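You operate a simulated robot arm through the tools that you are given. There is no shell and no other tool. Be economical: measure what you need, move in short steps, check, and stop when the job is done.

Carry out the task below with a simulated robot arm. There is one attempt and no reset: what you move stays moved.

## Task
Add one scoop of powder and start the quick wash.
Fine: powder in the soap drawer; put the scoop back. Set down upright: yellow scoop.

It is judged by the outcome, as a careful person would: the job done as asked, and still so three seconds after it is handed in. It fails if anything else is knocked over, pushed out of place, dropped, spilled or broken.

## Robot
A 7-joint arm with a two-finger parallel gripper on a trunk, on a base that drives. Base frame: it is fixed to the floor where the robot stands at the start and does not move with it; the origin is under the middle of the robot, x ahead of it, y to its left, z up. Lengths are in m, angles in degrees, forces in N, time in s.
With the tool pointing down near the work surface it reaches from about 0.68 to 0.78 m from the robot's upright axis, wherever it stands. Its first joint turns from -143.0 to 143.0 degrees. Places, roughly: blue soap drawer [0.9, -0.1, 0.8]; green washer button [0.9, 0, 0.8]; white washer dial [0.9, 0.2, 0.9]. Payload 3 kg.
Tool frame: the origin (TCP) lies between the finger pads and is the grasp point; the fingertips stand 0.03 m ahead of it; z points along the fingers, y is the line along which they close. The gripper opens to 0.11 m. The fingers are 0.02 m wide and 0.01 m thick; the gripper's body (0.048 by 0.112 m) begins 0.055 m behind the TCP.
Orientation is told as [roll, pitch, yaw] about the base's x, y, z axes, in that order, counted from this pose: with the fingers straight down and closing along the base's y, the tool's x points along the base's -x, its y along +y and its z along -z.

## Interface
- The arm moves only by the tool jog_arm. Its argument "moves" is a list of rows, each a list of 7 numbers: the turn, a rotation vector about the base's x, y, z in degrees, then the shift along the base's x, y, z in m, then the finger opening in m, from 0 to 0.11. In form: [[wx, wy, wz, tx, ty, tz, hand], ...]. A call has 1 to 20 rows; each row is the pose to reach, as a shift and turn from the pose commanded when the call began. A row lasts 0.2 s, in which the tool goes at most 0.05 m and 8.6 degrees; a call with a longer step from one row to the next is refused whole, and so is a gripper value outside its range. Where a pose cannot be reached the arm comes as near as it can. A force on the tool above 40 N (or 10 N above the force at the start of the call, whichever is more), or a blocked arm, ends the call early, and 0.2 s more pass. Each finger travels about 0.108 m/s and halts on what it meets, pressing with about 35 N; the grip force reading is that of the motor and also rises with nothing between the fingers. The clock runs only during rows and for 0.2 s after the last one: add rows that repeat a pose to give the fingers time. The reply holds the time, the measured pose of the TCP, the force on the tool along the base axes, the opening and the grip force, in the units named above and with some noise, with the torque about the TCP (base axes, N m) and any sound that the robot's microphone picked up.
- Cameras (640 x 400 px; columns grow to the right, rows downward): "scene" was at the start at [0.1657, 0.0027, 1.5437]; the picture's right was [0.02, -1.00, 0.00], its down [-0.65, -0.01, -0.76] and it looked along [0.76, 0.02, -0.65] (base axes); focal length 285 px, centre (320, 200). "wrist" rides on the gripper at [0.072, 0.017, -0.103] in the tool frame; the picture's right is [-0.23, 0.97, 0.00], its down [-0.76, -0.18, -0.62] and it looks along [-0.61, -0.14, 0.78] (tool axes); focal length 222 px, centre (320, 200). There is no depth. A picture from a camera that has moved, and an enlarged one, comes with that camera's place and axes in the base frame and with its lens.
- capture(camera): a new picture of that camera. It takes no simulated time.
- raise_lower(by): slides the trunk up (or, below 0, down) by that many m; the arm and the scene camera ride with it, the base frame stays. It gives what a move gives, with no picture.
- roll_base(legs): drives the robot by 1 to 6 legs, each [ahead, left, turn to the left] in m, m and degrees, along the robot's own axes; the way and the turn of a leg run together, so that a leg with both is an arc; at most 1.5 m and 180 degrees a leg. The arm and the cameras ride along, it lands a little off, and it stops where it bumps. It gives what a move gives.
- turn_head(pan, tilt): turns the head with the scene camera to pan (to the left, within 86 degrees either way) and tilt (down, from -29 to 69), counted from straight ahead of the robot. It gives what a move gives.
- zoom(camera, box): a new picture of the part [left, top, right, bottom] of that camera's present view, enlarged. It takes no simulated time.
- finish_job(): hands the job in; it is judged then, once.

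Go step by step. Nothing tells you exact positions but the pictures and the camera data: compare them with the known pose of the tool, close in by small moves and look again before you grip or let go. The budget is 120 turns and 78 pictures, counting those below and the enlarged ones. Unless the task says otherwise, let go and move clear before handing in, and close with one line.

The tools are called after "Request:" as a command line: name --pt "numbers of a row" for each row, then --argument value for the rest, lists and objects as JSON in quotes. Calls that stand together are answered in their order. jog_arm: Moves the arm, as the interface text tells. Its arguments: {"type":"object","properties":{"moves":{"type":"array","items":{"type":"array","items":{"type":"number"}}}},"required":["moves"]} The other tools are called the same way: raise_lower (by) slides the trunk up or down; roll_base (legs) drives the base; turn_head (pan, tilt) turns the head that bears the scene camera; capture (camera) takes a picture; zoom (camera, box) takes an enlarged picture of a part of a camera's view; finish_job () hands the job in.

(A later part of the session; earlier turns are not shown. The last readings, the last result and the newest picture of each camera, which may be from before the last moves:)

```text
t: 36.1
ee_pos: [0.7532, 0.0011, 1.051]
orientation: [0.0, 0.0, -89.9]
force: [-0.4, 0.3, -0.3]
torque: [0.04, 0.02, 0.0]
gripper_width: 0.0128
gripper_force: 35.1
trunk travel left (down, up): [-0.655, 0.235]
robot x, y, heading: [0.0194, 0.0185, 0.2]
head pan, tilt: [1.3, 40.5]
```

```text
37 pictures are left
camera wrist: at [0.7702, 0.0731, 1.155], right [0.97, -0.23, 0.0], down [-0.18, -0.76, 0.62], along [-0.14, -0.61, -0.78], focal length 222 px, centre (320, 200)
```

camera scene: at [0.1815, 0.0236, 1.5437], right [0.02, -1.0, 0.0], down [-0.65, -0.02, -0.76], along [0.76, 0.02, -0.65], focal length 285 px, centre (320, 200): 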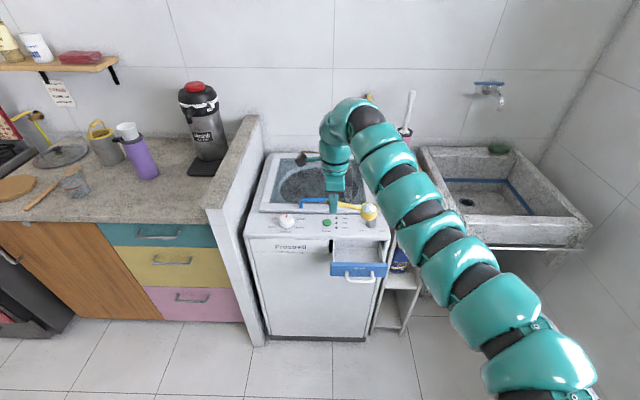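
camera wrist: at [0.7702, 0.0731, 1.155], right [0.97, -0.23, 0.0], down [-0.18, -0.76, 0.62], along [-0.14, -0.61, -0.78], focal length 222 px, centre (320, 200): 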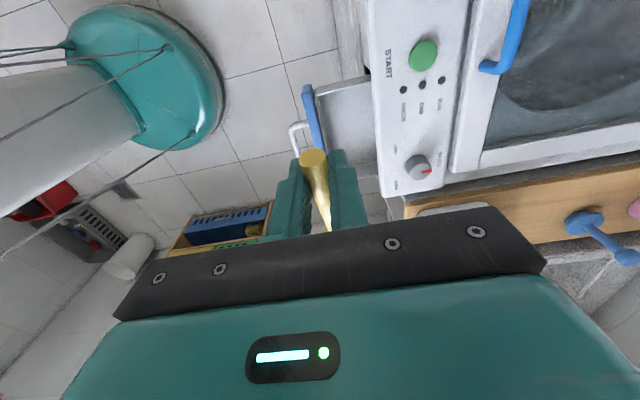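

The drawer interior spans about x 0.74–0.81, y -0.16…-0.012. I'll descend level to put the cup right above it.

Request:
jog_arm --pt "0 0 0 0.004 0.006 -0.03 0" --pt "0 0 0 0.008 0.012 -0.06 0" --pt "0 0 0 0.012 0.019 -0.09 0" --pt "0 0 0 0.012 0.019 -0.12 0" --pt "0 0 0 0.012 0.019 -0.145 0" --pt "0 0 0 0.012 0.019 -0.165 0" --pt "0 0 0 0.012 0.019 -0.165 0"

Request:
zoom --camera "scene" --box '[290, 190, 418, 290]'

```text
t: 37.7
ee_pos: [0.7654, 0.0193, 0.887]
orientation: [0.0, 0.0, -89.9]
force: [0.7, -0.1, -0.2]
torque: [0.03, 0.0, 0.0]
gripper_width: 0.0126
gripper_force: 35.1
trunk travel left (down, up): [-0.655, 0.235]
robot x, y, heading: [0.0164, 0.0203, -0.0]
head pan, tilt: [1.3, 40.5]
```

```text
4.00 times, centred on (354, 240) of scene
camera zoom: at [0.1814, 0.0224, 1.5437], right [0.02, -1.0, 0.0], down [-0.65, -0.02, -0.76], along [0.76, 0.02, -0.65], focal length 1138 px, centre (184, 40)
```

zoom: 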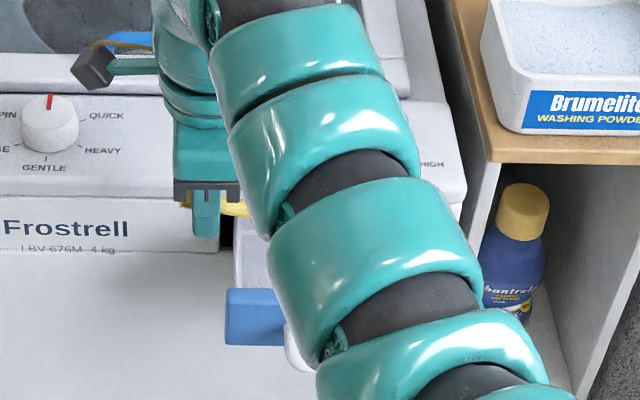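

My view is blocked by the arm but the pose is as planned. I'll tip the scoop about its handle in steps to 105°.

Request:
jog_arm --pt "0 -8 0 0 0.005 0.0 0" --pt "0 -16 0 0 0.01 0.002 0" --pt "0 -24 0 0 0.01 0.004 0" --pt "0 -32 0 0 0.01 0.006 0" --pt "0 -40 0 0 0.01 0.008 0" --pt "0 -48 0 0 0.01 0.01 0" --pt "0 -56 0 0 0.01 0.01 0" --pt "0 -64 0 0 0.01 0.01 0" --pt "0 -72 0 0 0.01 0.01 0" --pt "0 -80 0 0 0.01 0.01 0" --pt "0 -88 0 0 0.01 0.01 0" --pt "0 -96 0 0 0.01 0.01 0" --pt "0 -104 0 0 0.01 0.01 0" --pt "0 -104 0 0 0.01 0.01 0"

Request:
capture --camera "scene"

Request:
capture --camera "wrist"

```text
t: 40.7
ee_pos: [0.7663, 0.0383, 0.9112]
orientation: [96.4, -0.2, -90.1]
force: [-0.1, 0.5, 0.4]
torque: [0.09, 0.05, 0.0]
gripper_width: 0.0129
gripper_force: 34.5
out of reach, approached as far as the arm can: row 12, 13, 14
trunk travel left (down, up): [-0.655, 0.235]
robot x, y, heading: [0.018, 0.0207, -0.0]
head pan, tilt: [1.3, 40.5]
```

```text
35 pictures are left
camera scene: at [0.1815, 0.0225, 1.5437], right [0.02, -1.0, 0.0], down [-0.65, -0.02, -0.76], along [0.76, 0.02, -0.65], focal length 285 px, centre (320, 200)
```

scene: 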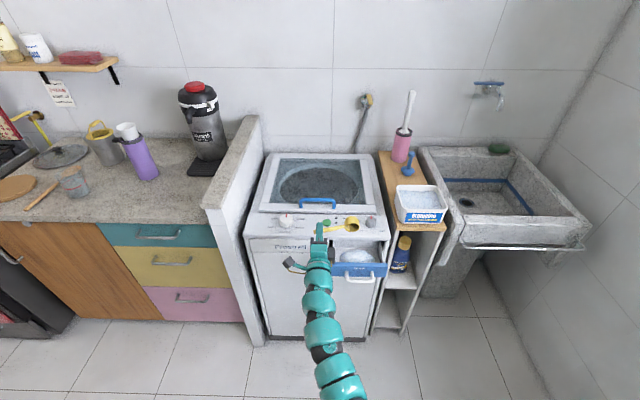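

```text
34 pictures are left
camera wrist: at [0.6625, 0.1091, 0.9161], right [-0.11, -0.22, 0.97], down [-0.6, -0.76, -0.24], along [0.79, -0.61, -0.05], focal length 222 px, centre (320, 200)
```

wrist: 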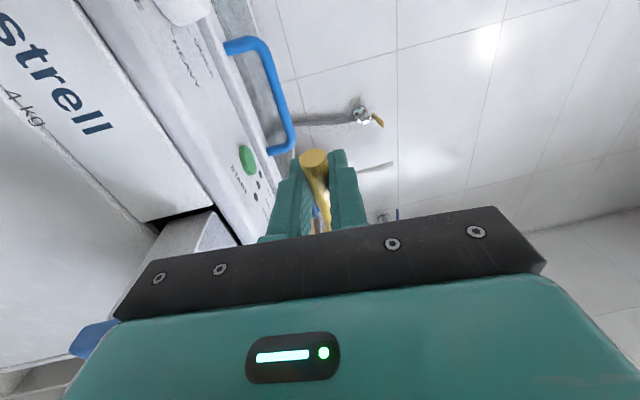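

Request:
zoom --camera "scene" --box '[300, 205, 412, 290]'

```text
4.71 times, centred on (356, 248) of scene
camera zoom: at [0.1815, 0.0225, 1.5437], right [0.02, -1.0, 0.0], down [-0.65, -0.02, -0.76], along [0.76, 0.02, -0.65], focal length 1339 px, centre (151, -24)
```

zoom: 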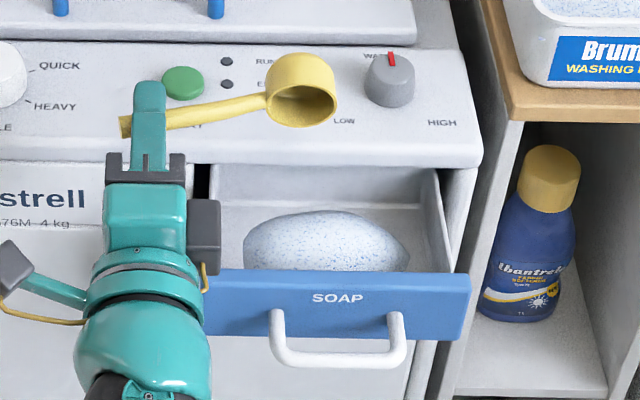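

The powder is all in the drawer and the cup looks empty, nothing spilled. I'll raise and turn the scoop level again.

Request:
jog_arm --pt "0 8 0 0 -0.003 0.015 0" --pt "0 16 0 -0.005 -0.006 0.03 0" --pt "0 24 0 -0.01 -0.01 0.045 0" --pt "0 32 0 -0.015 -0.015 0.06 0" --pt "0 40 0 -0.02 -0.02 0.075 0" --pt "0 48 0 -0.02 -0.025 0.09 0" --pt "0 56 0 -0.02 -0.03 0.105 0" --pt "0 64 0 -0.02 -0.035 0.12 0" --pt "0 72 0 -0.02 -0.035 0.13 0" --pt "0 80 0 -0.02 -0.035 0.14 0" --pt "0 88 0 -0.02 -0.035 0.14 0" --pt "0 96.4 0 -0.02 -0.035 0.14 0" --pt "0 96.4 0 -0.02 -0.035 0.14 0"

Request:
zoom --camera "scene" --box '[260, 150, 452, 290]'

```text
t: 43.5
ee_pos: [0.7465, 0.0001, 1.0495]
orientation: [-0.2, -0.2, -89.7]
force: [0.4, 0.2, -0.4]
torque: [0.03, 0.02, 0.03]
gripper_width: 0.0124
gripper_force: 35.1
out of reach, approached as far as the arm can: row 1, 10
trunk travel left (down, up): [-0.655, 0.235]
robot x, y, heading: [0.0181, 0.0197, 0.0]
head pan, tilt: [1.3, 40.5]
```

```text
2.86 times, centred on (356, 220) of scene
camera zoom: at [0.1815, 0.0225, 1.5436], right [0.02, -1.0, 0.0], down [-0.65, -0.02, -0.76], along [0.76, 0.02, -0.65], focal length 813 px, centre (217, 143)
```

zoom: 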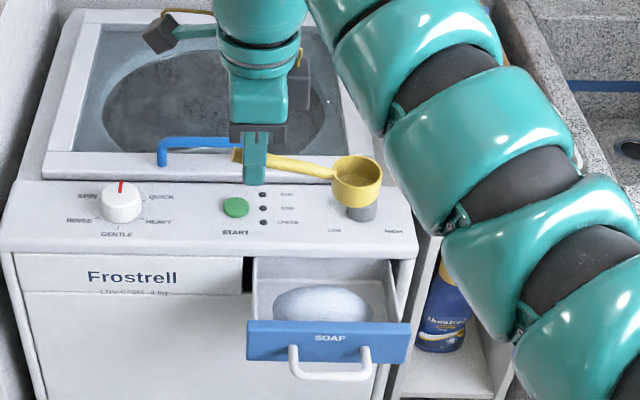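

I'll drive back to the shelf: right, then forward.

Request:
roll_base --legs '[[0, -0.257, 0], [0.335, 0, 0]]'

Request:
zoom --camera "scene" --box '[290, 150, 450, 290]'

Request:
capture --camera "wrist"

```text
t: 47.1
ee_pos: [1.0817, -0.2491, 1.0489]
orientation: [0.0, 0.1, -89.5]
force: [0.5, -0.4, -0.9]
torque: [0.05, 0.01, 0.0]
gripper_width: 0.0127
gripper_force: 35.2
trunk travel left (down, up): [-0.655, 0.235]
robot x, y, heading: [0.356, -0.2362, 0.3]
head pan, tilt: [1.3, 40.5]
```

```text
2.86 times, centred on (370, 220) of scene
camera zoom: at [0.5155, -0.2304, 1.5435], right [0.03, -1.0, 0.0], down [-0.65, -0.02, -0.76], along [0.76, 0.02, -0.65], focal length 813 px, centre (177, 143)
```

zoom: 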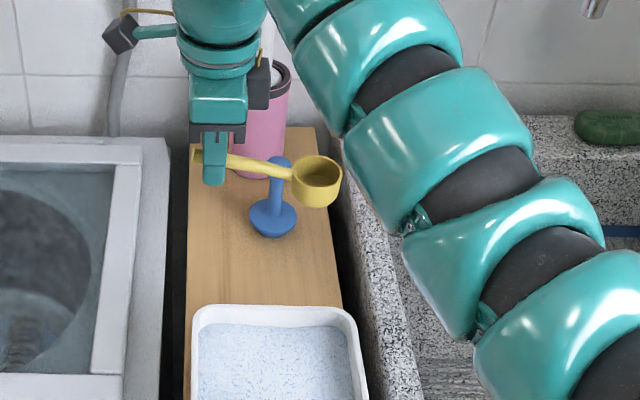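

```text
30 pictures are left
camera wrist: at [1.0975, -0.1774, 1.1534], right [0.98, -0.22, 0.0], down [-0.17, -0.76, 0.62], along [-0.14, -0.61, -0.78], focal length 222 px, centre (320, 200)
```

wrist: 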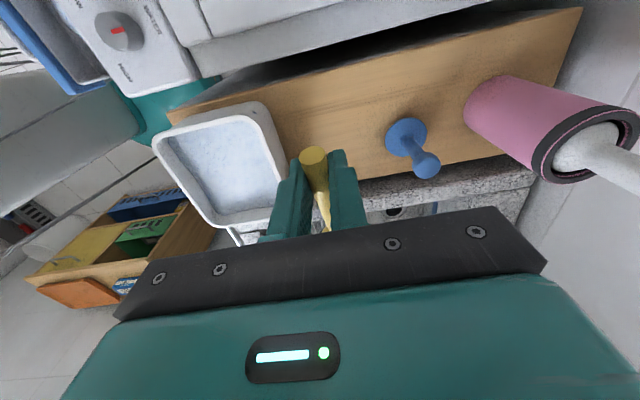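

The scoop is right above its original spot. I'll lower it slowly to the shelf.

Request:
jog_arm --pt "0 0 0 0.002 -0.008 -0.03 0" --pt "0 0 0 0.002 -0.008 -0.06 0" --pt "0 0 0 0.002 -0.008 -0.09 0" --pt "0 0 0 0.002 -0.008 -0.12 0" --pt "0 0 0 0.002 -0.008 -0.14 0" --pt "0 0 0 0.002 -0.008 -0.147 0" --pt "0 0 0 0.002 -0.008 -0.147 0"

Request:
zoom --camera "scene" --box '[300, 190, 428, 290]'

```text
t: 48.8
ee_pos: [1.0813, -0.2568, 0.9038]
orientation: [-0.1, 0.0, -89.4]
force: [-0.2, -0.3, -0.1]
torque: [0.03, 0.0, -0.02]
gripper_width: 0.0127
gripper_force: 35.0
trunk travel left (down, up): [-0.655, 0.235]
robot x, y, heading: [0.35, -0.2328, 0.6]
head pan, tilt: [1.3, 40.5]
```

```text
4.00 times, centred on (364, 240) of scene
camera zoom: at [0.5145, -0.2304, 1.5437], right [0.03, -1.0, 0.0], down [-0.65, -0.02, -0.76], along [0.76, 0.02, -0.65], focal length 1138 px, centre (144, 40)
```

zoom: 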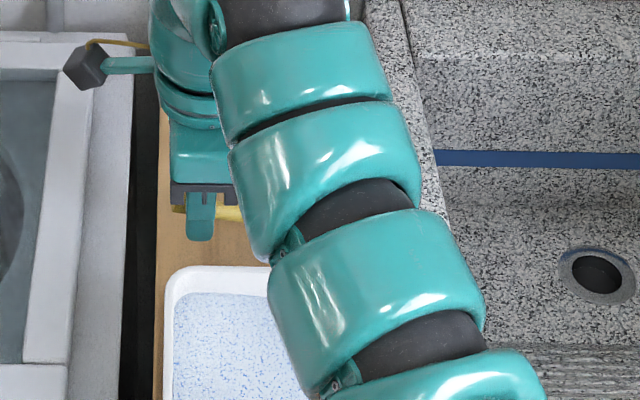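

The arm now hangs in front of the tub in a different posture; I'll check its clearance in the wrist view before the last centimetre.

Request:
capture --camera "wrist"

Request:
capture --camera "scene"

```text
28 pictures are left
camera wrist: at [1.0982, -0.1851, 1.0072], right [0.98, -0.22, 0.0], down [-0.17, -0.76, 0.62], along [-0.14, -0.61, -0.78], focal length 222 px, centre (320, 200)
```

wrist: 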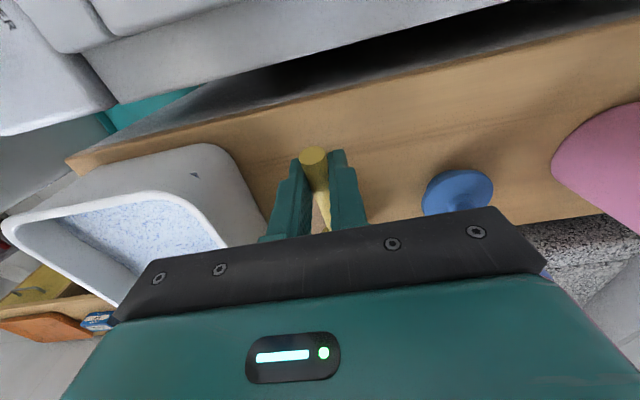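

```text
27 pictures are left
camera scene: at [0.5145, -0.2304, 1.5437], right [0.03, -1.0, 0.0], down [-0.65, -0.02, -0.76], along [0.76, 0.02, -0.65], focal length 285 px, centre (320, 200)
```

scene: 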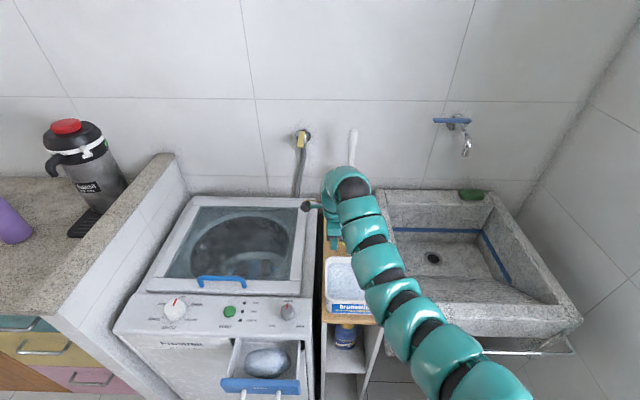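

Request:
zoom --camera "scene" --box '[310, 230, 438, 340]'

```text
3.64 times, centred on (374, 285) of scene
camera zoom: at [0.5145, -0.2304, 1.5437], right [0.03, -1.0, 0.0], down [-0.65, -0.02, -0.76], along [0.76, 0.02, -0.65], focal length 1035 px, centre (124, -109)
```

zoom: 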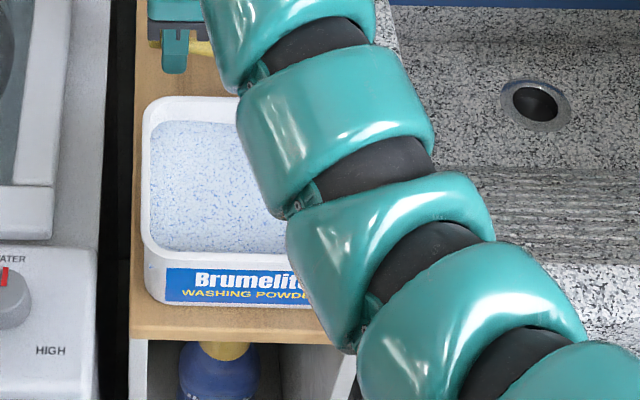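

From link sizes the arm is well above the tub (about 10 cm or more). I'll lower the last centimetre gently.

Request:
jog_arm --pt "0 0 0 0.002 0 -0.004 0" --pt "0 0 0 0.002 0 -0.008 0" --pt "0 0 0 0.002 0 -0.011 0" --pt "0 0 0 0.002 0 -0.011 0"

```text
t: 49.8
ee_pos: [1.0823, -0.257, 0.8937]
orientation: [0.1, 0.0, -89.5]
force: [0.6, 0.8, 12.4]
torque: [-0.93, -0.09, 0.09]
gripper_width: 0.0126
gripper_force: 35.0
trunk travel left (down, up): [-0.655, 0.235]
robot x, y, heading: [0.3496, -0.2337, 0.6]
head pan, tilt: [1.3, 40.5]
```

The cup touched the shelf. I'll relieve the force a touch and open.

Request:
jog_arm --pt "0 0 0 0 0 0.001 0.005" --pt "0 0 0 0 0 0.001 0.012" --pt "0 0 0 0 0 0.001 0.016" --pt "0 0 0 0 0 0.001 0.025" --pt "0 0 0 0 0 0.001 0.04" --pt "0 0 0 0 0 0.001 0.04"

Request:
zoom --camera "wrist" --box '[190, 60, 446, 220]'

```text
t: 51.1
ee_pos: [1.0833, -0.2577, 0.8926]
orientation: [-0.1, 0.0, -89.5]
force: [-1.1, -0.3, -0.5]
torque: [0.03, 0.03, -0.02]
gripper_width: 0.0402
gripper_force: 0.0
trunk travel left (down, up): [-0.655, 0.235]
robot x, y, heading: [0.3523, -0.2374, 0.3]
head pan, tilt: [1.3, 40.5]
```

```text
2.50 times, centred on (318, 140) of wrist
camera zoom: at [1.1004, -0.1855, 0.997], right [0.98, -0.22, 0.0], down [-0.17, -0.76, 0.62], along [-0.14, -0.61, -0.78], focal length 555 px, centre (325, 350)
```

zoom: 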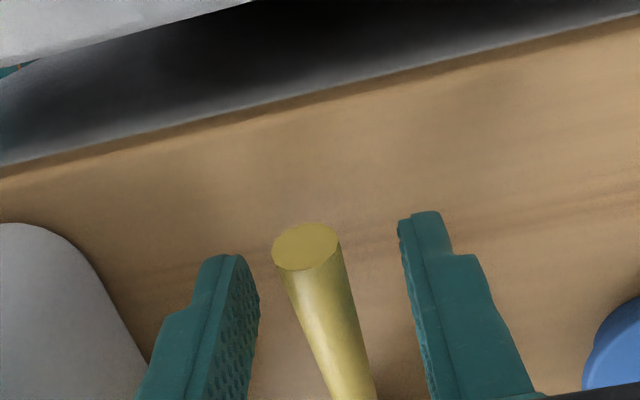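

The handle is free and the scoop stands on its own. I'll lift straight up and check.

Request:
jog_arm --pt "0 0 0 0 0 0.03 0.04" --pt "0 0 0 0 0 0.07 0.04" --pt "0 0 0 0 0 0.11 0.04" --pt "0 0 0 0 0 0.15 0.04" --pt "0 0 0 -0.01 0 0.18 0.04" --pt "0 0 0 -0.02 0 0.2 0.04"

Request:
zoom --camera "scene" --box '[290, 170, 450, 290]'

```text
t: 52.5
ee_pos: [1.0636, -0.2567, 1.092]
orientation: [0.0, 0.0, -89.5]
force: [0.0, 1.1, -0.5]
torque: [0.0, 0.0, 0.0]
gripper_width: 0.0401
gripper_force: 0.0
trunk travel left (down, up): [-0.655, 0.235]
robot x, y, heading: [0.3469, -0.2339, 0.3]
head pan, tilt: [1.3, 40.5]
```

```text
3.33 times, centred on (370, 230) of scene
camera zoom: at [0.514, -0.2305, 1.5437], right [0.03, -1.0, 0.0], down [-0.65, -0.02, -0.76], along [0.76, 0.02, -0.65], focal length 949 px, centre (153, 100)
```

zoom: 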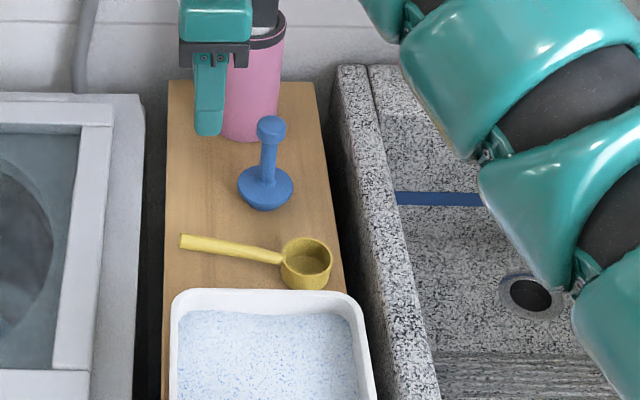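

The scoop is back upright in its place. I'll drive back in front of the washer to close the drawer.

Request:
roll_base --legs '[[-0.345, 0, 0], [0, 0.234, 0]]'

Request:
jog_arm --pt "0 0 0 -0.01 -0.02 -0.02 0.04" --pt "0 0 0 -0.02 -0.04 -0.05 0.04" --pt "0 0 0 -0.029 -0.06 -0.08 0.04" --pt "0 0 0 -0.029 -0.065 -0.12 0.04" --pt "0 0 0 -0.029 -0.065 -0.16 0.04" --pt "0 0 0 -0.029 -0.065 -0.19 0.04" --pt "0 0 0 -0.029 -0.065 -0.19 0.04"

Request:
capture --camera "wrist"

Request:
zoom --camera "scene" --box '[270, 180, 430, 280]'

```text
t: 56.1
ee_pos: [0.7184, -0.0238, 1.0927]
orientation: [-0.1, -0.1, -89.5]
force: [-0.3, 1.2, -0.2]
torque: [-0.03, -0.01, 0.01]
gripper_width: 0.0402
gripper_force: 0.1
trunk travel left (down, up): [-0.655, 0.235]
robot x, y, heading: [0.005, -0.0001, 0.4]
head pan, tilt: [1.3, 40.5]
```

```text
t: 57.7
ee_pos: [0.6968, -0.09, 0.9002]
orientation: [-0.1, 0.0, -89.5]
force: [0.7, 0.2, 0.2]
torque: [-0.02, 0.02, 0.0]
gripper_width: 0.0402
gripper_force: 0.1
out of reach, approached as far as the arm can: row 3, 4, 5, 6, 7
trunk travel left (down, up): [-0.655, 0.235]
robot x, y, heading: [0.0012, -0.0021, 0.2]
head pan, tilt: [1.3, 40.5]
```

```text
23 pictures are left
camera wrist: at [0.7135, -0.0178, 1.0033], right [0.98, -0.22, 0.0], down [-0.17, -0.76, 0.62], along [-0.14, -0.61, -0.78], focal length 222 px, centre (320, 200)
```

wrist: 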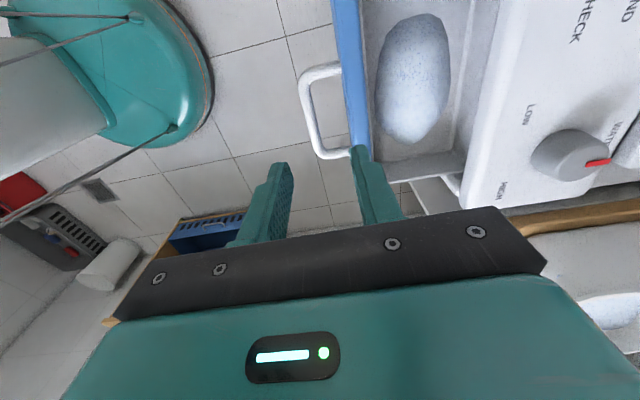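

```text
4.00 times, centred on (350, 230) of scene
camera zoom: at [0.1695, 0.0018, 1.5435], right [0.03, -1.0, 0.0], down [-0.65, -0.02, -0.76], along [0.76, 0.02, -0.65], focal length 1138 px, centre (200, 80)
```

zoom: 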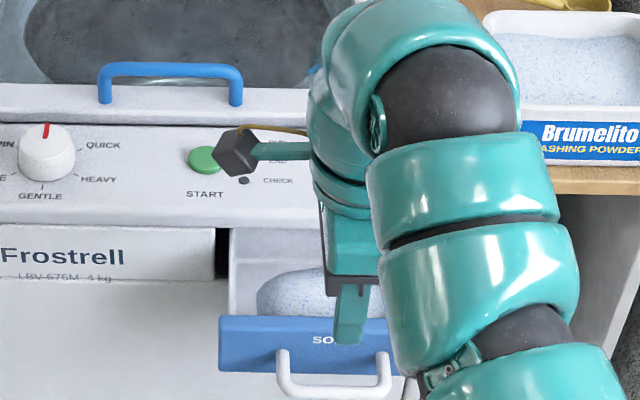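

The bar is at x ≈ 0.688; I'll go down with a small -x correction.

Request:
jog_arm --pt "0 0 0 -0.009 0 -0.02 0.04" --pt "0 0 0 -0.009 0 -0.04 0.04" --pt "0 0 0 -0.009 0 -0.06 0.04"

Request:
zoom --camera "wrist" --box '[190, 60, 446, 220]'

```text
t: 58.5
ee_pos: [0.687, -0.0909, 0.8394]
orientation: [0.0, 0.0, -89.5]
force: [0.6, -0.1, 0.0]
torque: [0.0, -0.01, 0.01]
gripper_width: 0.0401
gripper_force: 0.1
trunk travel left (down, up): [-0.655, 0.235]
robot x, y, heading: [0.0032, -0.0006, 0.2]
head pan, tilt: [1.3, 40.5]
```

```text
2.50 times, centred on (318, 140) of wrist
camera zoom: at [0.7045, -0.0173, 0.9434], right [0.98, -0.22, 0.0], down [-0.17, -0.76, 0.62], along [-0.14, -0.61, -0.78], focal length 555 px, centre (325, 350)
```

zoom: 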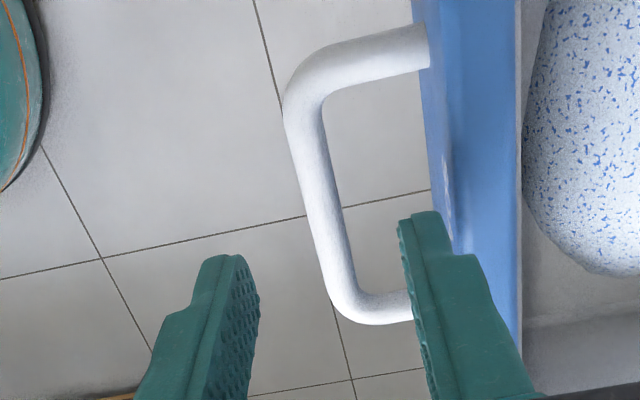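

The fingers straddle the bar. Down, close, and push the drawer shut.

Request:
jog_arm --pt "0 0 0 0 0.003 -0.02 0.04" --pt "0 0 0 0 0.003 -0.041 0.04" --pt "0 0 0 0 0.003 -0.041 0.02" --pt "0 0 0 0 0.003 -0.041 0.0" --pt "0 0 0 0 0.003 -0.041 0.0" --pt "0 0 0 0.015 0.003 -0.041 0.0" --pt "0 0 0 0.03 0.003 -0.041 0.0" --pt "0 0 0 0.045 0.003 -0.041 0.0" --pt "0 0 0 0.06 0.003 -0.041 0.0" --pt "0 0 0 0.075 0.003 -0.041 0.0" --pt "0 0 0 0.085 0.003 -0.041 0.0" --pt "0 0 0 0.093 0.003 -0.041 0.0" --pt "0 0 0 0.099 0.003 -0.041 0.0" --pt "0 0 0 0.099 0.003 -0.041 0.0"

Request:
capture --camera "wrist"

Request:
zoom --camera "scene" --box '[270, 180, 430, 280]'

```text
t: 61.5
ee_pos: [0.781, -0.0867, 0.798]
orientation: [0.0, 0.0, -89.5]
force: [1.5, 2.1, -1.0]
torque: [-0.13, -0.04, 0.91]
gripper_width: 0.0107
gripper_force: 45.1
out of reach, approached as far as the arm can: row 13, 14
trunk travel left (down, up): [-0.655, 0.235]
robot x, y, heading: [0.0053, -0.0008, 0.4]
head pan, tilt: [1.3, 40.5]
```

```text
20 pictures are left
camera wrist: at [0.7981, -0.014, 0.9027], right [0.98, -0.22, 0.0], down [-0.17, -0.76, 0.62], along [-0.14, -0.61, -0.78], focal length 222 px, centre (320, 200)
```

wrist: 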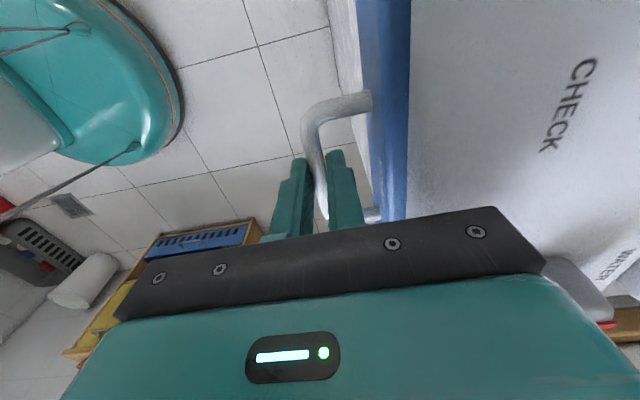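

```text
4.00 times, centred on (350, 230) of scene
camera zoom: at [0.1691, 0.002, 1.5436], right [0.03, -1.0, 0.0], down [-0.65, -0.02, -0.76], along [0.76, 0.02, -0.65], focal length 1138 px, centre (200, 80)
```

zoom: 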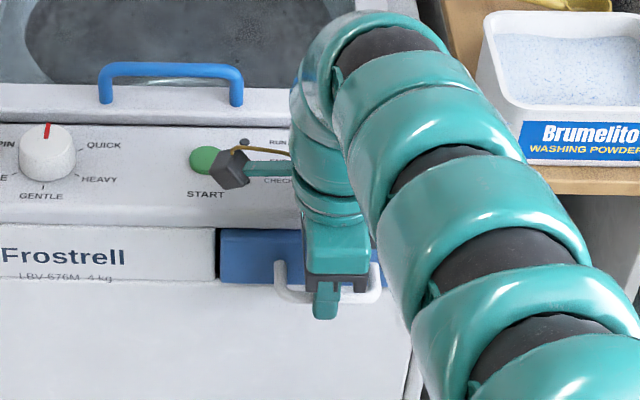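

The bar is back at its original x (0.781). I'll release, lift and check it's flush.

Request:
jog_arm --pt "0 0 0 0 0 0 0.02" --pt "0 0 0 0 0 0 0.036" --pt "0 0 0 0 0 0 0.036" --pt "0 0 0 0 0 0.02 0.036" --pt "0 0 0 0 0 0.06 0.036" --pt "0 0 0 0 0 0.1 0.036" --pt "0 0 0 -0.01 0 0.14 0.036" --pt "0 0 0 -0.03 0 0.18 0.036" --pt "0 0 0 -0.05 0 0.22 0.036" --pt "0 0 0 -0.06 0 0.25 0.036" --pt "0 0 0 -0.07 0 0.28 0.036"

Request:
zoom --camera "scene" --box '[262, 190, 390, 270]'

```text
t: 63.9
ee_pos: [0.7109, -0.0864, 1.0785]
orientation: [-0.2, -0.1, -89.6]
force: [0.3, 0.6, -1.1]
torque: [0.02, 0.0, -0.01]
gripper_width: 0.036
gripper_force: 0.0
trunk travel left (down, up): [-0.655, 0.235]
robot x, y, heading: [0.0023, 0.0007, 0.2]
head pan, tilt: [1.3, 40.5]
```

```text
5.00 times, centred on (326, 230) of scene
camera zoom: at [0.1681, 0.0017, 1.5438], right [0.03, -1.0, 0.0], down [-0.65, -0.02, -0.76], along [0.76, 0.02, -0.65], focal length 1423 px, centre (290, 50)
```

zoom: 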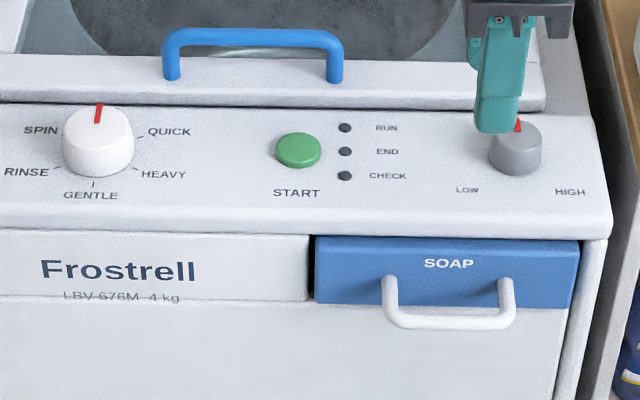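

The drawer still stands ~7 mm proud compared with the first picture. I'll drive slightly closer and push the bar with closed fingers.

Request:
roll_base --legs '[[0.05, 0, 0]]'

Request:
jog_arm --pt "0 0 0 -0.01 0 -0.04 0.0" --pt "0 0 0 -0.02 0 -0.08 0.0" --pt "0 0 0 -0.02 0 -0.12 0.0" --pt "0 0 0 -0.02 0 -0.16 0.0" --pt "0 0 0 -0.02 0 -0.2 0.0" --pt "0 0 0 -0.02 0 -0.24 0.0" --pt "0 0 0 -0.02 0 -0.278 0.0" --pt "0 0 0 -0.02 0 -0.278 0.0"

```text
t: 64.9
ee_pos: [0.7632, -0.086, 1.0776]
orientation: [-0.2, -0.1, -89.5]
force: [0.3, -1.1, -0.8]
torque: [-0.04, 0.02, 0.01]
gripper_width: 0.0359
gripper_force: 0.0
trunk travel left (down, up): [-0.655, 0.235]
robot x, y, heading: [0.0508, -0.0014, 0.6]
head pan, tilt: [1.3, 40.5]
```

```text
t: 66.7
ee_pos: [0.7416, -0.0854, 0.8001]
orientation: [0.0, 0.0, -89.4]
force: [-0.2, 0.5, -0.2]
torque: [-0.04, -0.02, -0.01]
gripper_width: 0.0
gripper_force: 34.2
out of reach, approached as far as the arm can: row 2, 3, 4
trunk travel left (down, up): [-0.655, 0.235]
robot x, y, heading: [0.0531, 0.0016, 0.5]
head pan, tilt: [1.3, 40.5]
```

Request:
jog_arm --pt "0 0 0 0.01 0 0 0.0" --pt "0 0 0 0.018 0 0 0.0" --pt "0 0 0 0.024 0 0 0.0" --pt "0 0 0 0.028 0 0 0.0" --pt "0 0 0 0.032 0 0 0.0" --pt "0 0 0 0.036 0 0 0.0" --pt "0 0 0 0.04 0 0 0.0" --pt "0 0 0 0.044 0 0 0.0"

```text
t: 68.3
ee_pos: [0.7726, -0.0862, 0.801]
orientation: [-0.8, 0.0, -89.4]
force: [-18.5, -3.4, 14.0]
torque: [0.05, 0.24, 0.11]
gripper_width: 0.0
gripper_force: 35.2
trunk travel left (down, up): [-0.655, 0.235]
robot x, y, heading: [0.0511, -0.0031, 0.5]
head pan, tilt: [1.3, 40.5]
stopped in row 7: the force on the tool passed its limit at 45 N (the readings are from after the stop); the commanded pose is now the measured one
```

It met a firm stop, so the drawer should be shut. I'll back off, lift and check.

Request:
jog_arm --pt "0 0 0 -0.01 0 0 0.0" --pt "0 0 0 -0.03 0 0 0.0" --pt "0 0 0 -0.035 0 0.04 0.0" --pt "0 0 0 -0.035 0 0.08 0.0" --pt "0 0 0 -0.03 0 0.12 0.0" --pt "0 0 0 -0.03 0 0.16 0.0" --pt "0 0 0 -0.03 0.0 0.2 0.0" --pt "0 0 0 -0.03 0.0 0.24 0.0" --pt "0 0 0 -0.03 0.0 0.28 0.0"

Request:
zoom --camera "scene" --box '[262, 200, 390, 280]'

```text
t: 70.3
ee_pos: [0.7468, -0.0874, 1.077]
orientation: [-0.9, -0.1, -89.5]
force: [-0.1, -0.5, 0.4]
torque: [-0.04, 0.01, 0.02]
gripper_width: 0.0
gripper_force: 35.3
out of reach, approached as far as the arm can: row 5, 6, 7, 8
trunk travel left (down, up): [-0.655, 0.235]
robot x, y, heading: [0.0514, -0.0023, 0.3]
head pan, tilt: [1.3, 40.5]
```

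```text
5.00 times, centred on (326, 240) of scene
camera zoom: at [0.219, 0.0013, 1.5436], right [0.03, -1.0, 0.0], down [-0.65, -0.02, -0.76], along [0.76, 0.02, -0.65], focal length 1423 px, centre (290, 0)
```

zoom: 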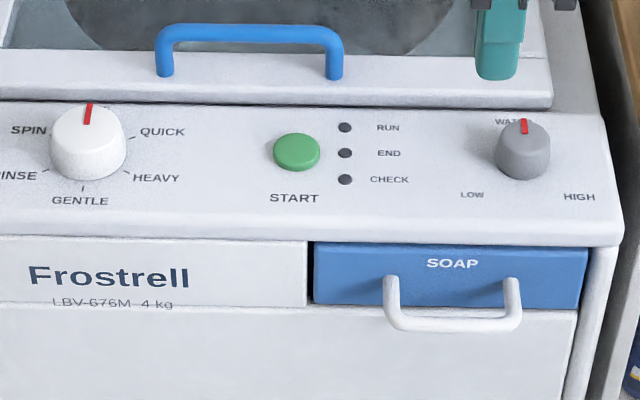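

The drawer is flush now. Next, the dial: I'll drive left and ahead and turn the tool to yaw ≈ +30 above the dial for a view.

Request:
roll_base --legs '[[0, 0.12, 0], [0.09, 0, 0]]'

Request:
jog_arm --pt "0 0 8.5 0 0.01 0 0.02" --pt "0 0 17 0 0.02 0 0.04" --pt "0 0 25.5 0 0.03 0 0.06" --pt "0 0 34 0 0.04 0 0.08" --pt "0 0 42.5 0 0.05 0 0.08" --pt "0 0 51 0 0.06 0 0.08" --pt "0 0 59.5 0 0.07 0 0.08" --pt "0 0 68 0 0.08 0 0.08" --pt "0 0 76.5 0 0.09 -0.01 0.08" --pt "0 0 85 0 0.1 -0.02 0.08" --pt "0 0 93.5 0.01 0.11 -0.03 0.08" --pt "0 0 102 0.02 0.115 -0.04 0.08" --pt "0 0 110.5 0.025 0.115 -0.05 0.08" --pt "0 0 119 0.028 0.115 -0.06 0.08" --pt "0 0 119 0.028 0.115 -0.06 0.08"

Request:
capture --camera "wrist"

Request:
zoom --camera "scene" --box '[250, 170, 410, 290]'

```text
t: 72.2
ee_pos: [0.8378, 0.0351, 1.0763]
orientation: [-0.9, -0.1, -89.3]
force: [-0.6, 0.0, -0.5]
torque: [-0.01, 0.07, 0.01]
gripper_width: 0.0
gripper_force: 34.6
trunk travel left (down, up): [-0.655, 0.235]
robot x, y, heading: [0.1463, 0.1181, 0.5]
head pan, tilt: [1.3, 40.5]
```

```text
t: 75.4
ee_pos: [0.8646, 0.1478, 1.018]
orientation: [-0.9, 0.0, 29.8]
force: [-0.4, -0.5, -0.3]
torque: [-0.01, 0.02, 0.03]
gripper_width: 0.08
gripper_force: 0.0
trunk travel left (down, up): [-0.655, 0.235]
robot x, y, heading: [0.1471, 0.1167, 0.3]
head pan, tilt: [1.3, 40.5]
```

```text
16 pictures are left
camera wrist: at [0.7929, 0.129, 1.1219], right [-0.29, 0.96, -0.01], down [0.74, 0.23, 0.63], along [0.6, 0.17, -0.78], focal length 222 px, centre (320, 200)
```

wrist: 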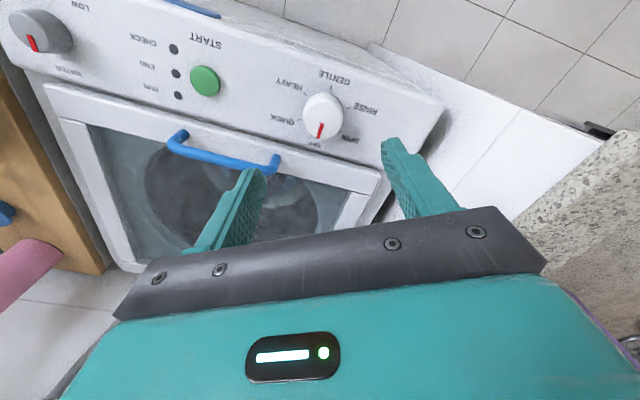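

```text
3.33 times, centred on (330, 230) of scene
camera zoom: at [0.309, 0.1231, 1.5437], right [0.03, -1.0, 0.0], down [-0.65, -0.02, -0.76], along [0.76, 0.02, -0.65], focal length 949 px, centre (287, 100)
```

zoom: 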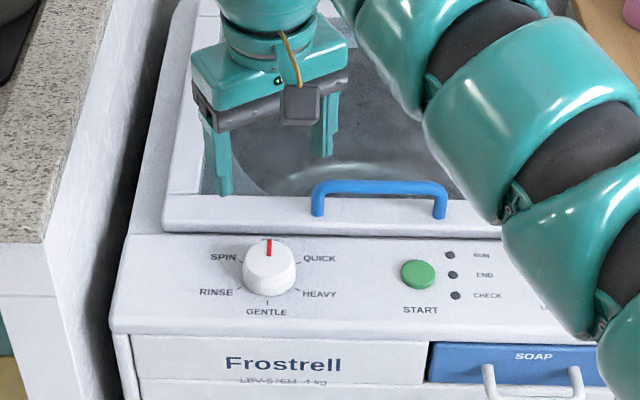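

Dial top centre ≈ (0.864, 0.151, 0.883), diameter ≈ 0.045. I'll descend around it.

Request:
jog_arm --pt "0 0 0 0 0.003 -0.04 0.08" --pt "0 0 0 0 0.003 -0.08 0.08" --pt "0 0 0 0 0.003 -0.105 0.07" --pt "0 0 0 0 0.003 -0.12 0.07" --pt "0 0 0 0 0.003 -0.129 0.07" --pt "0 0 0 0 0.003 -0.129 0.07"

Request:
capture --camera "wrist"

Request:
zoom --camera "scene" --box '[250, 190, 410, 290]'

```text
t: 76.8
ee_pos: [0.8636, 0.1533, 0.8891]
orientation: [-0.9, 0.0, 29.7]
force: [0.6, 0.3, -0.2]
torque: [-0.01, 0.0, 0.0]
gripper_width: 0.0701
gripper_force: 0.0
trunk travel left (down, up): [-0.655, 0.235]
robot x, y, heading: [0.1427, 0.123, 0.2]
head pan, tilt: [1.3, 40.5]
```

```text
14 pictures are left
camera wrist: at [0.7928, 0.1318, 0.9927], right [-0.28, 0.96, -0.01], down [0.75, 0.23, 0.63], along [0.6, 0.17, -0.78], focal length 222 px, centre (320, 200)
```

wrist: 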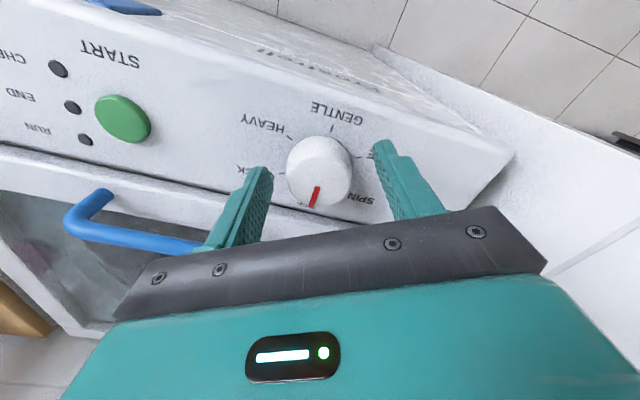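

```text
4.00 times, centred on (330, 240) of scene
camera zoom: at [0.309, 0.1231, 1.5437], right [0.03, -1.0, 0.0], down [-0.65, -0.02, -0.76], along [0.76, 0.02, -0.65], focal length 1138 px, centre (280, 40)
```

zoom: 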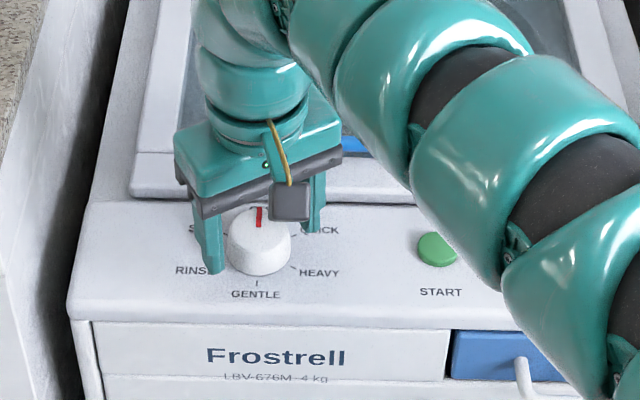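

The dial is centred between the fingers. I'll close on it and turn 60° clockwise.

Request:
jog_arm --pt "0 0 0 -0.001 -0.001 0 0.055" --pt "0 0 0 -0.001 -0.001 0 0.04" --pt "0 0 0 -0.001 -0.001 0 0.03" --pt "0 0 0 -0.001 -0.001 0 0.03" --pt "0 0 -8 -0.001 -0.001 0 0.03" --pt "0 0 -16 -0.001 -0.001 0 0.03" --pt "0 0 -24 -0.001 -0.001 0 0.03" --pt "0 0 -32 -0.001 -0.001 0 0.03" --pt "0 0 -40 -0.001 -0.001 0 0.03" --pt "0 0 -48 -0.001 -0.001 0 0.03" --pt "0 0 -55 -0.001 -0.001 0 0.03" --pt "0 0 -60 -0.001 -0.001 0 0.03" --pt "0 0 -60 -0.001 -0.001 0 0.03"

Request:
capture --camera "wrist"

```text
t: 79.3
ee_pos: [0.8626, 0.1619, 0.8891]
orientation: [-0.1, 0.2, -24.2]
force: [7.8, 8.7, -3.5]
torque: [0.49, -0.41, 0.18]
gripper_width: 0.0425
gripper_force: 44.9
trunk travel left (down, up): [-0.655, 0.235]
robot x, y, heading: [0.14, 0.1171, 0.6]
head pan, tilt: [1.3, 40.5]
stopped in row 12: the force on the tool passed its limit at 43 N (the readings are from after the stop); the commanded pose is now the measured one
```

```text
12 pictures are left
camera wrist: at [0.8047, 0.2069, 0.9932], right [0.61, 0.79, 0.0], down [0.62, -0.47, 0.62], along [0.49, -0.38, -0.78], focal length 222 px, centre (320, 200)
```

wrist: 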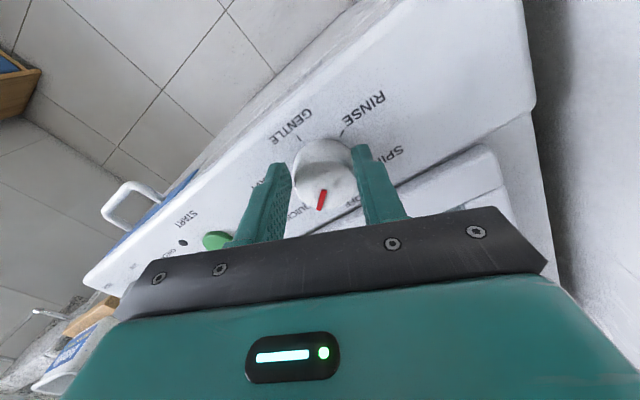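

The dial turned ~54° before the force limit. I'll release, lift and look at the pointer.

Request:
jog_arm --pt "0 0 0 0 0 0 0.055" --pt "0 0 0 0 0 0 0.07" --pt "0 0 0 0 0 0 0.07" --pt "0 0 0 0 0 0.03 0.07" --pt "0 0 0 0 0 0.07 0.07" --pt "0 0 0 0 0 0.11 0.07" --pt "0 0 0 0 0 0.14 0.07"

Request:
zoom --camera "scene" --box '[260, 200, 388, 280]'

```text
t: 80.9
ee_pos: [0.8621, 0.1603, 1.0308]
orientation: [-0.2, 0.1, -24.3]
force: [0.1, -0.6, -0.6]
torque: [-0.02, -0.02, 0.01]
gripper_width: 0.0701
gripper_force: 0.1
trunk travel left (down, up): [-0.655, 0.235]
robot x, y, heading: [0.1433, 0.1199, 0.6]
head pan, tilt: [1.3, 40.5]
```

```text
5.00 times, centred on (324, 240) of scene
camera zoom: at [0.3088, 0.1239, 1.5437], right [0.03, -1.0, 0.0], down [-0.65, -0.02, -0.76], along [0.76, 0.02, -0.65], focal length 1423 px, centre (300, 0)
```

zoom: 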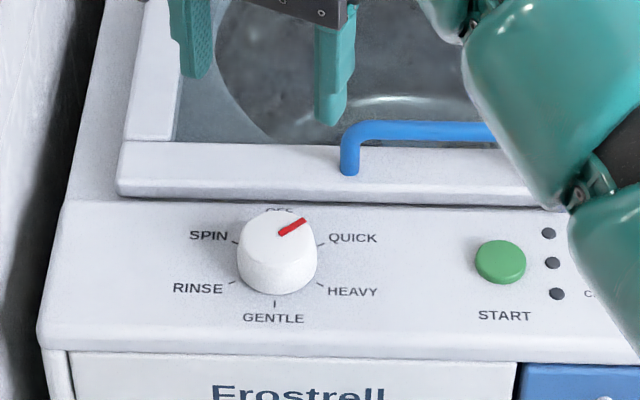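

The pointer is ~12° short of QUICK. I'll re-grip, better centred, and turn the rest.

Request:
jog_arm --pt "0 0 6 0 -0.002 -0.03 0.07" --pt "0 0 12 0 -0.002 -0.07 0.07" --pt "0 0 12 0 -0.002 -0.11 0.07" --pt "0 0 12 0 -0.002 -0.13 0.07" --pt "0 0 12 0 -0.002 -0.141 0.07" --pt "0 0 12 0 -0.002 -0.141 0.055" --pt "0 0 12 0 -0.002 -0.141 0.04" --pt "0 0 12 0 -0.002 -0.141 0.04" --pt "0 0 12 0 -0.002 -0.141 0.04"

```text
t: 82.9
ee_pos: [0.862, 0.1577, 0.89]
orientation: [-0.3, 0.1, -12.4]
force: [-1.0, 5.0, -1.5]
torque: [0.12, 0.06, 0.11]
gripper_width: 0.0424
gripper_force: 44.9
trunk travel left (down, up): [-0.655, 0.235]
robot x, y, heading: [0.1463, 0.1211, 0.5]
head pan, tilt: [1.3, 40.5]
```

Request:
jog_arm --pt "0 0 -4 0 0.002 0 0.04" --pt "0 0 -8 0 0.002 0 0.04" --pt "0 0 -12 0 0.002 0 0.04" --pt "0 0 -14 0 0.002 0 0.04" --pt "0 0 -14 0 0.002 0 0.04"

Request:
jog_arm --pt "0 0 0 0 0 0 0.055" --pt "0 0 0 0 0 0 0.07" --pt "0 0 0 0 0 0 0.07" --pt "0 0 0 0 0 0.03 0.07" --pt "0 0 0 0 0 0.07 0.07" --pt "0 0 0 0 0 0.11 0.07" --pt "0 0 0 0 0 0.14 0.07"

Request:
zoom --camera "scene" --box '[260, 200, 388, 280]'

```text
t: 84.1
ee_pos: [0.8616, 0.1639, 0.8893]
orientation: [-0.2, 0.0, -26.3]
force: [3.4, 18.3, 2.9]
torque: [0.53, -0.02, 0.34]
gripper_width: 0.0418
gripper_force: 45.4
trunk travel left (down, up): [-0.655, 0.235]
robot x, y, heading: [0.1421, 0.118, 0.5]
head pan, tilt: [1.3, 40.5]
```

```text
t: 85.7
ee_pos: [0.8611, 0.1607, 1.0302]
orientation: [-0.1, 0.0, -26.4]
force: [0.0, -0.1, -0.4]
torque: [0.0, 0.01, 0.03]
gripper_width: 0.07
gripper_force: 0.1
trunk travel left (down, up): [-0.655, 0.235]
robot x, y, heading: [0.1446, 0.1206, 0.6]
head pan, tilt: [1.3, 40.5]
```

```text
5.00 times, centred on (324, 240) of scene
camera zoom: at [0.3088, 0.1239, 1.5437], right [0.03, -1.0, 0.0], down [-0.65, -0.02, -0.76], along [0.76, 0.02, -0.65], focal length 1423 px, centre (300, 0)
```

zoom: 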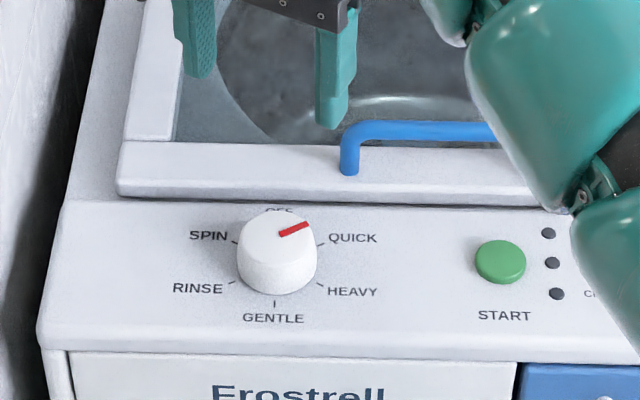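

The pointer is now on QUICK. I'll close the fingers and move above START at ≈ (0.881, 0.018).

Request:
jog_arm --pt "0 0 3 0.005 -0.03 0 0.05" --pt "0 0 8 0.01 -0.06 0 0.03" --pt "0 0 14 0.015 -0.09 0 0.01" --pt "0 0 20 0.02 -0.12 -0.02 0" --pt "0 0 26 0.02 -0.142 -0.05 0" --pt "0 0 26 0.02 -0.142 -0.09 0" --pt "0 0 26 0.02 -0.142 -0.12 0" --pt "0 0 26 0.02 -0.142 -0.12 0"

Request:
capture --camera "wrist"

Request:
zoom --camera "scene" --box '[270, 200, 398, 280]'

```text
t: 87.5
ee_pos: [0.8827, 0.0167, 0.9092]
orientation: [-0.4, 0.1, -0.4]
force: [0.3, 0.8, 0.2]
torque: [0.01, 0.03, 0.0]
gripper_width: 0.0002
gripper_force: 35.0
trunk travel left (down, up): [-0.655, 0.235]
robot x, y, heading: [0.1443, 0.1198, 0.5]
head pan, tilt: [1.3, 40.5]
```

```text
9 pictures are left
camera wrist: at [0.8113, 0.0346, 1.0127], right [0.23, 0.97, -0.01], down [0.76, -0.18, 0.62], along [0.6, -0.15, -0.78], focal length 222 px, centre (320, 200)
```

wrist: 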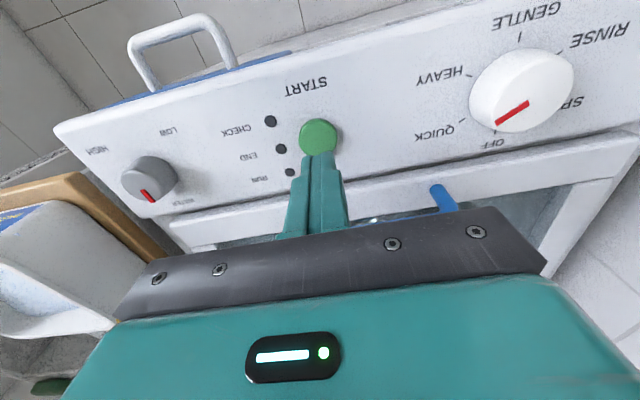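

```text
5.00 times, centred on (334, 240) of scene
camera zoom: at [0.309, 0.1239, 1.5437], right [0.03, -1.0, 0.0], down [-0.65, -0.02, -0.76], along [0.76, 0.02, -0.65], focal length 1423 px, centre (250, 0)
```

zoom: 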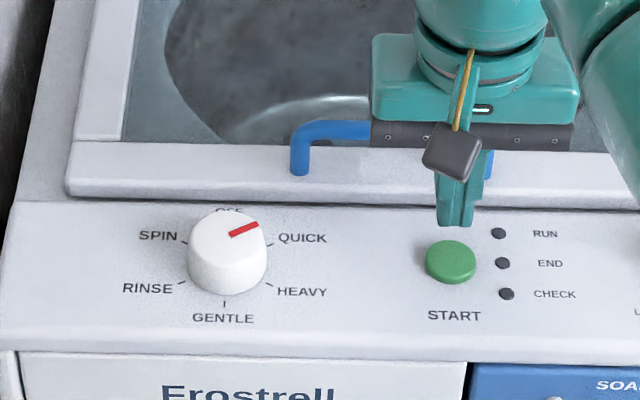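

The dial measures ~61° (QUICK) in both views and the fingertips are right above START. I'll press gently.

Request:
jog_arm --pt "0 0 0 -0.003 0 -0.02 0" --pt "0 0 0 -0.003 0 -0.028 0" --pt "0 0 0 -0.003 0 -0.032 0" --pt "0 0 0 -0.003 0 -0.035 0" --pt "0 0 0 -0.003 0 -0.038 0" --pt "0 0 0 -0.003 0 -0.041 0"

Request:
zoom --camera "scene" --box '[270, 200, 398, 280]'

```text
t: 88.9
ee_pos: [0.8809, 0.0181, 0.8685]
orientation: [-0.3, 0.0, -0.4]
force: [2.2, 0.3, 6.9]
torque: [-0.01, -0.1, -0.01]
gripper_width: 0.0
gripper_force: 34.8
trunk travel left (down, up): [-0.655, 0.235]
robot x, y, heading: [0.1431, 0.1229, 0.5]
head pan, tilt: [1.3, 40.5]
heard: click
```

```text
5.00 times, centred on (334, 240) of scene
camera zoom: at [0.3086, 0.124, 1.5439], right [0.03, -1.0, 0.0], down [-0.65, -0.02, -0.76], along [0.76, 0.02, -0.65], focal length 1423 px, centre (250, 0)
```

zoom: 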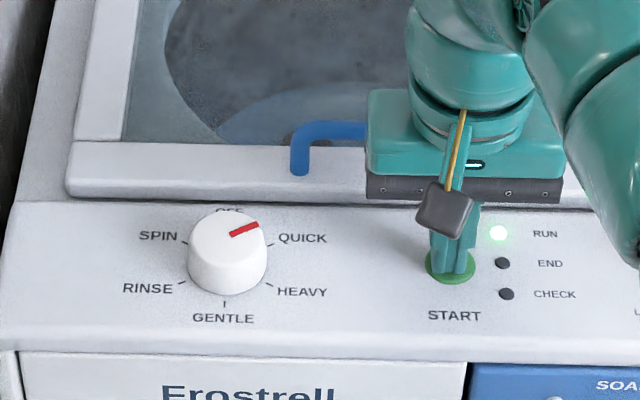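

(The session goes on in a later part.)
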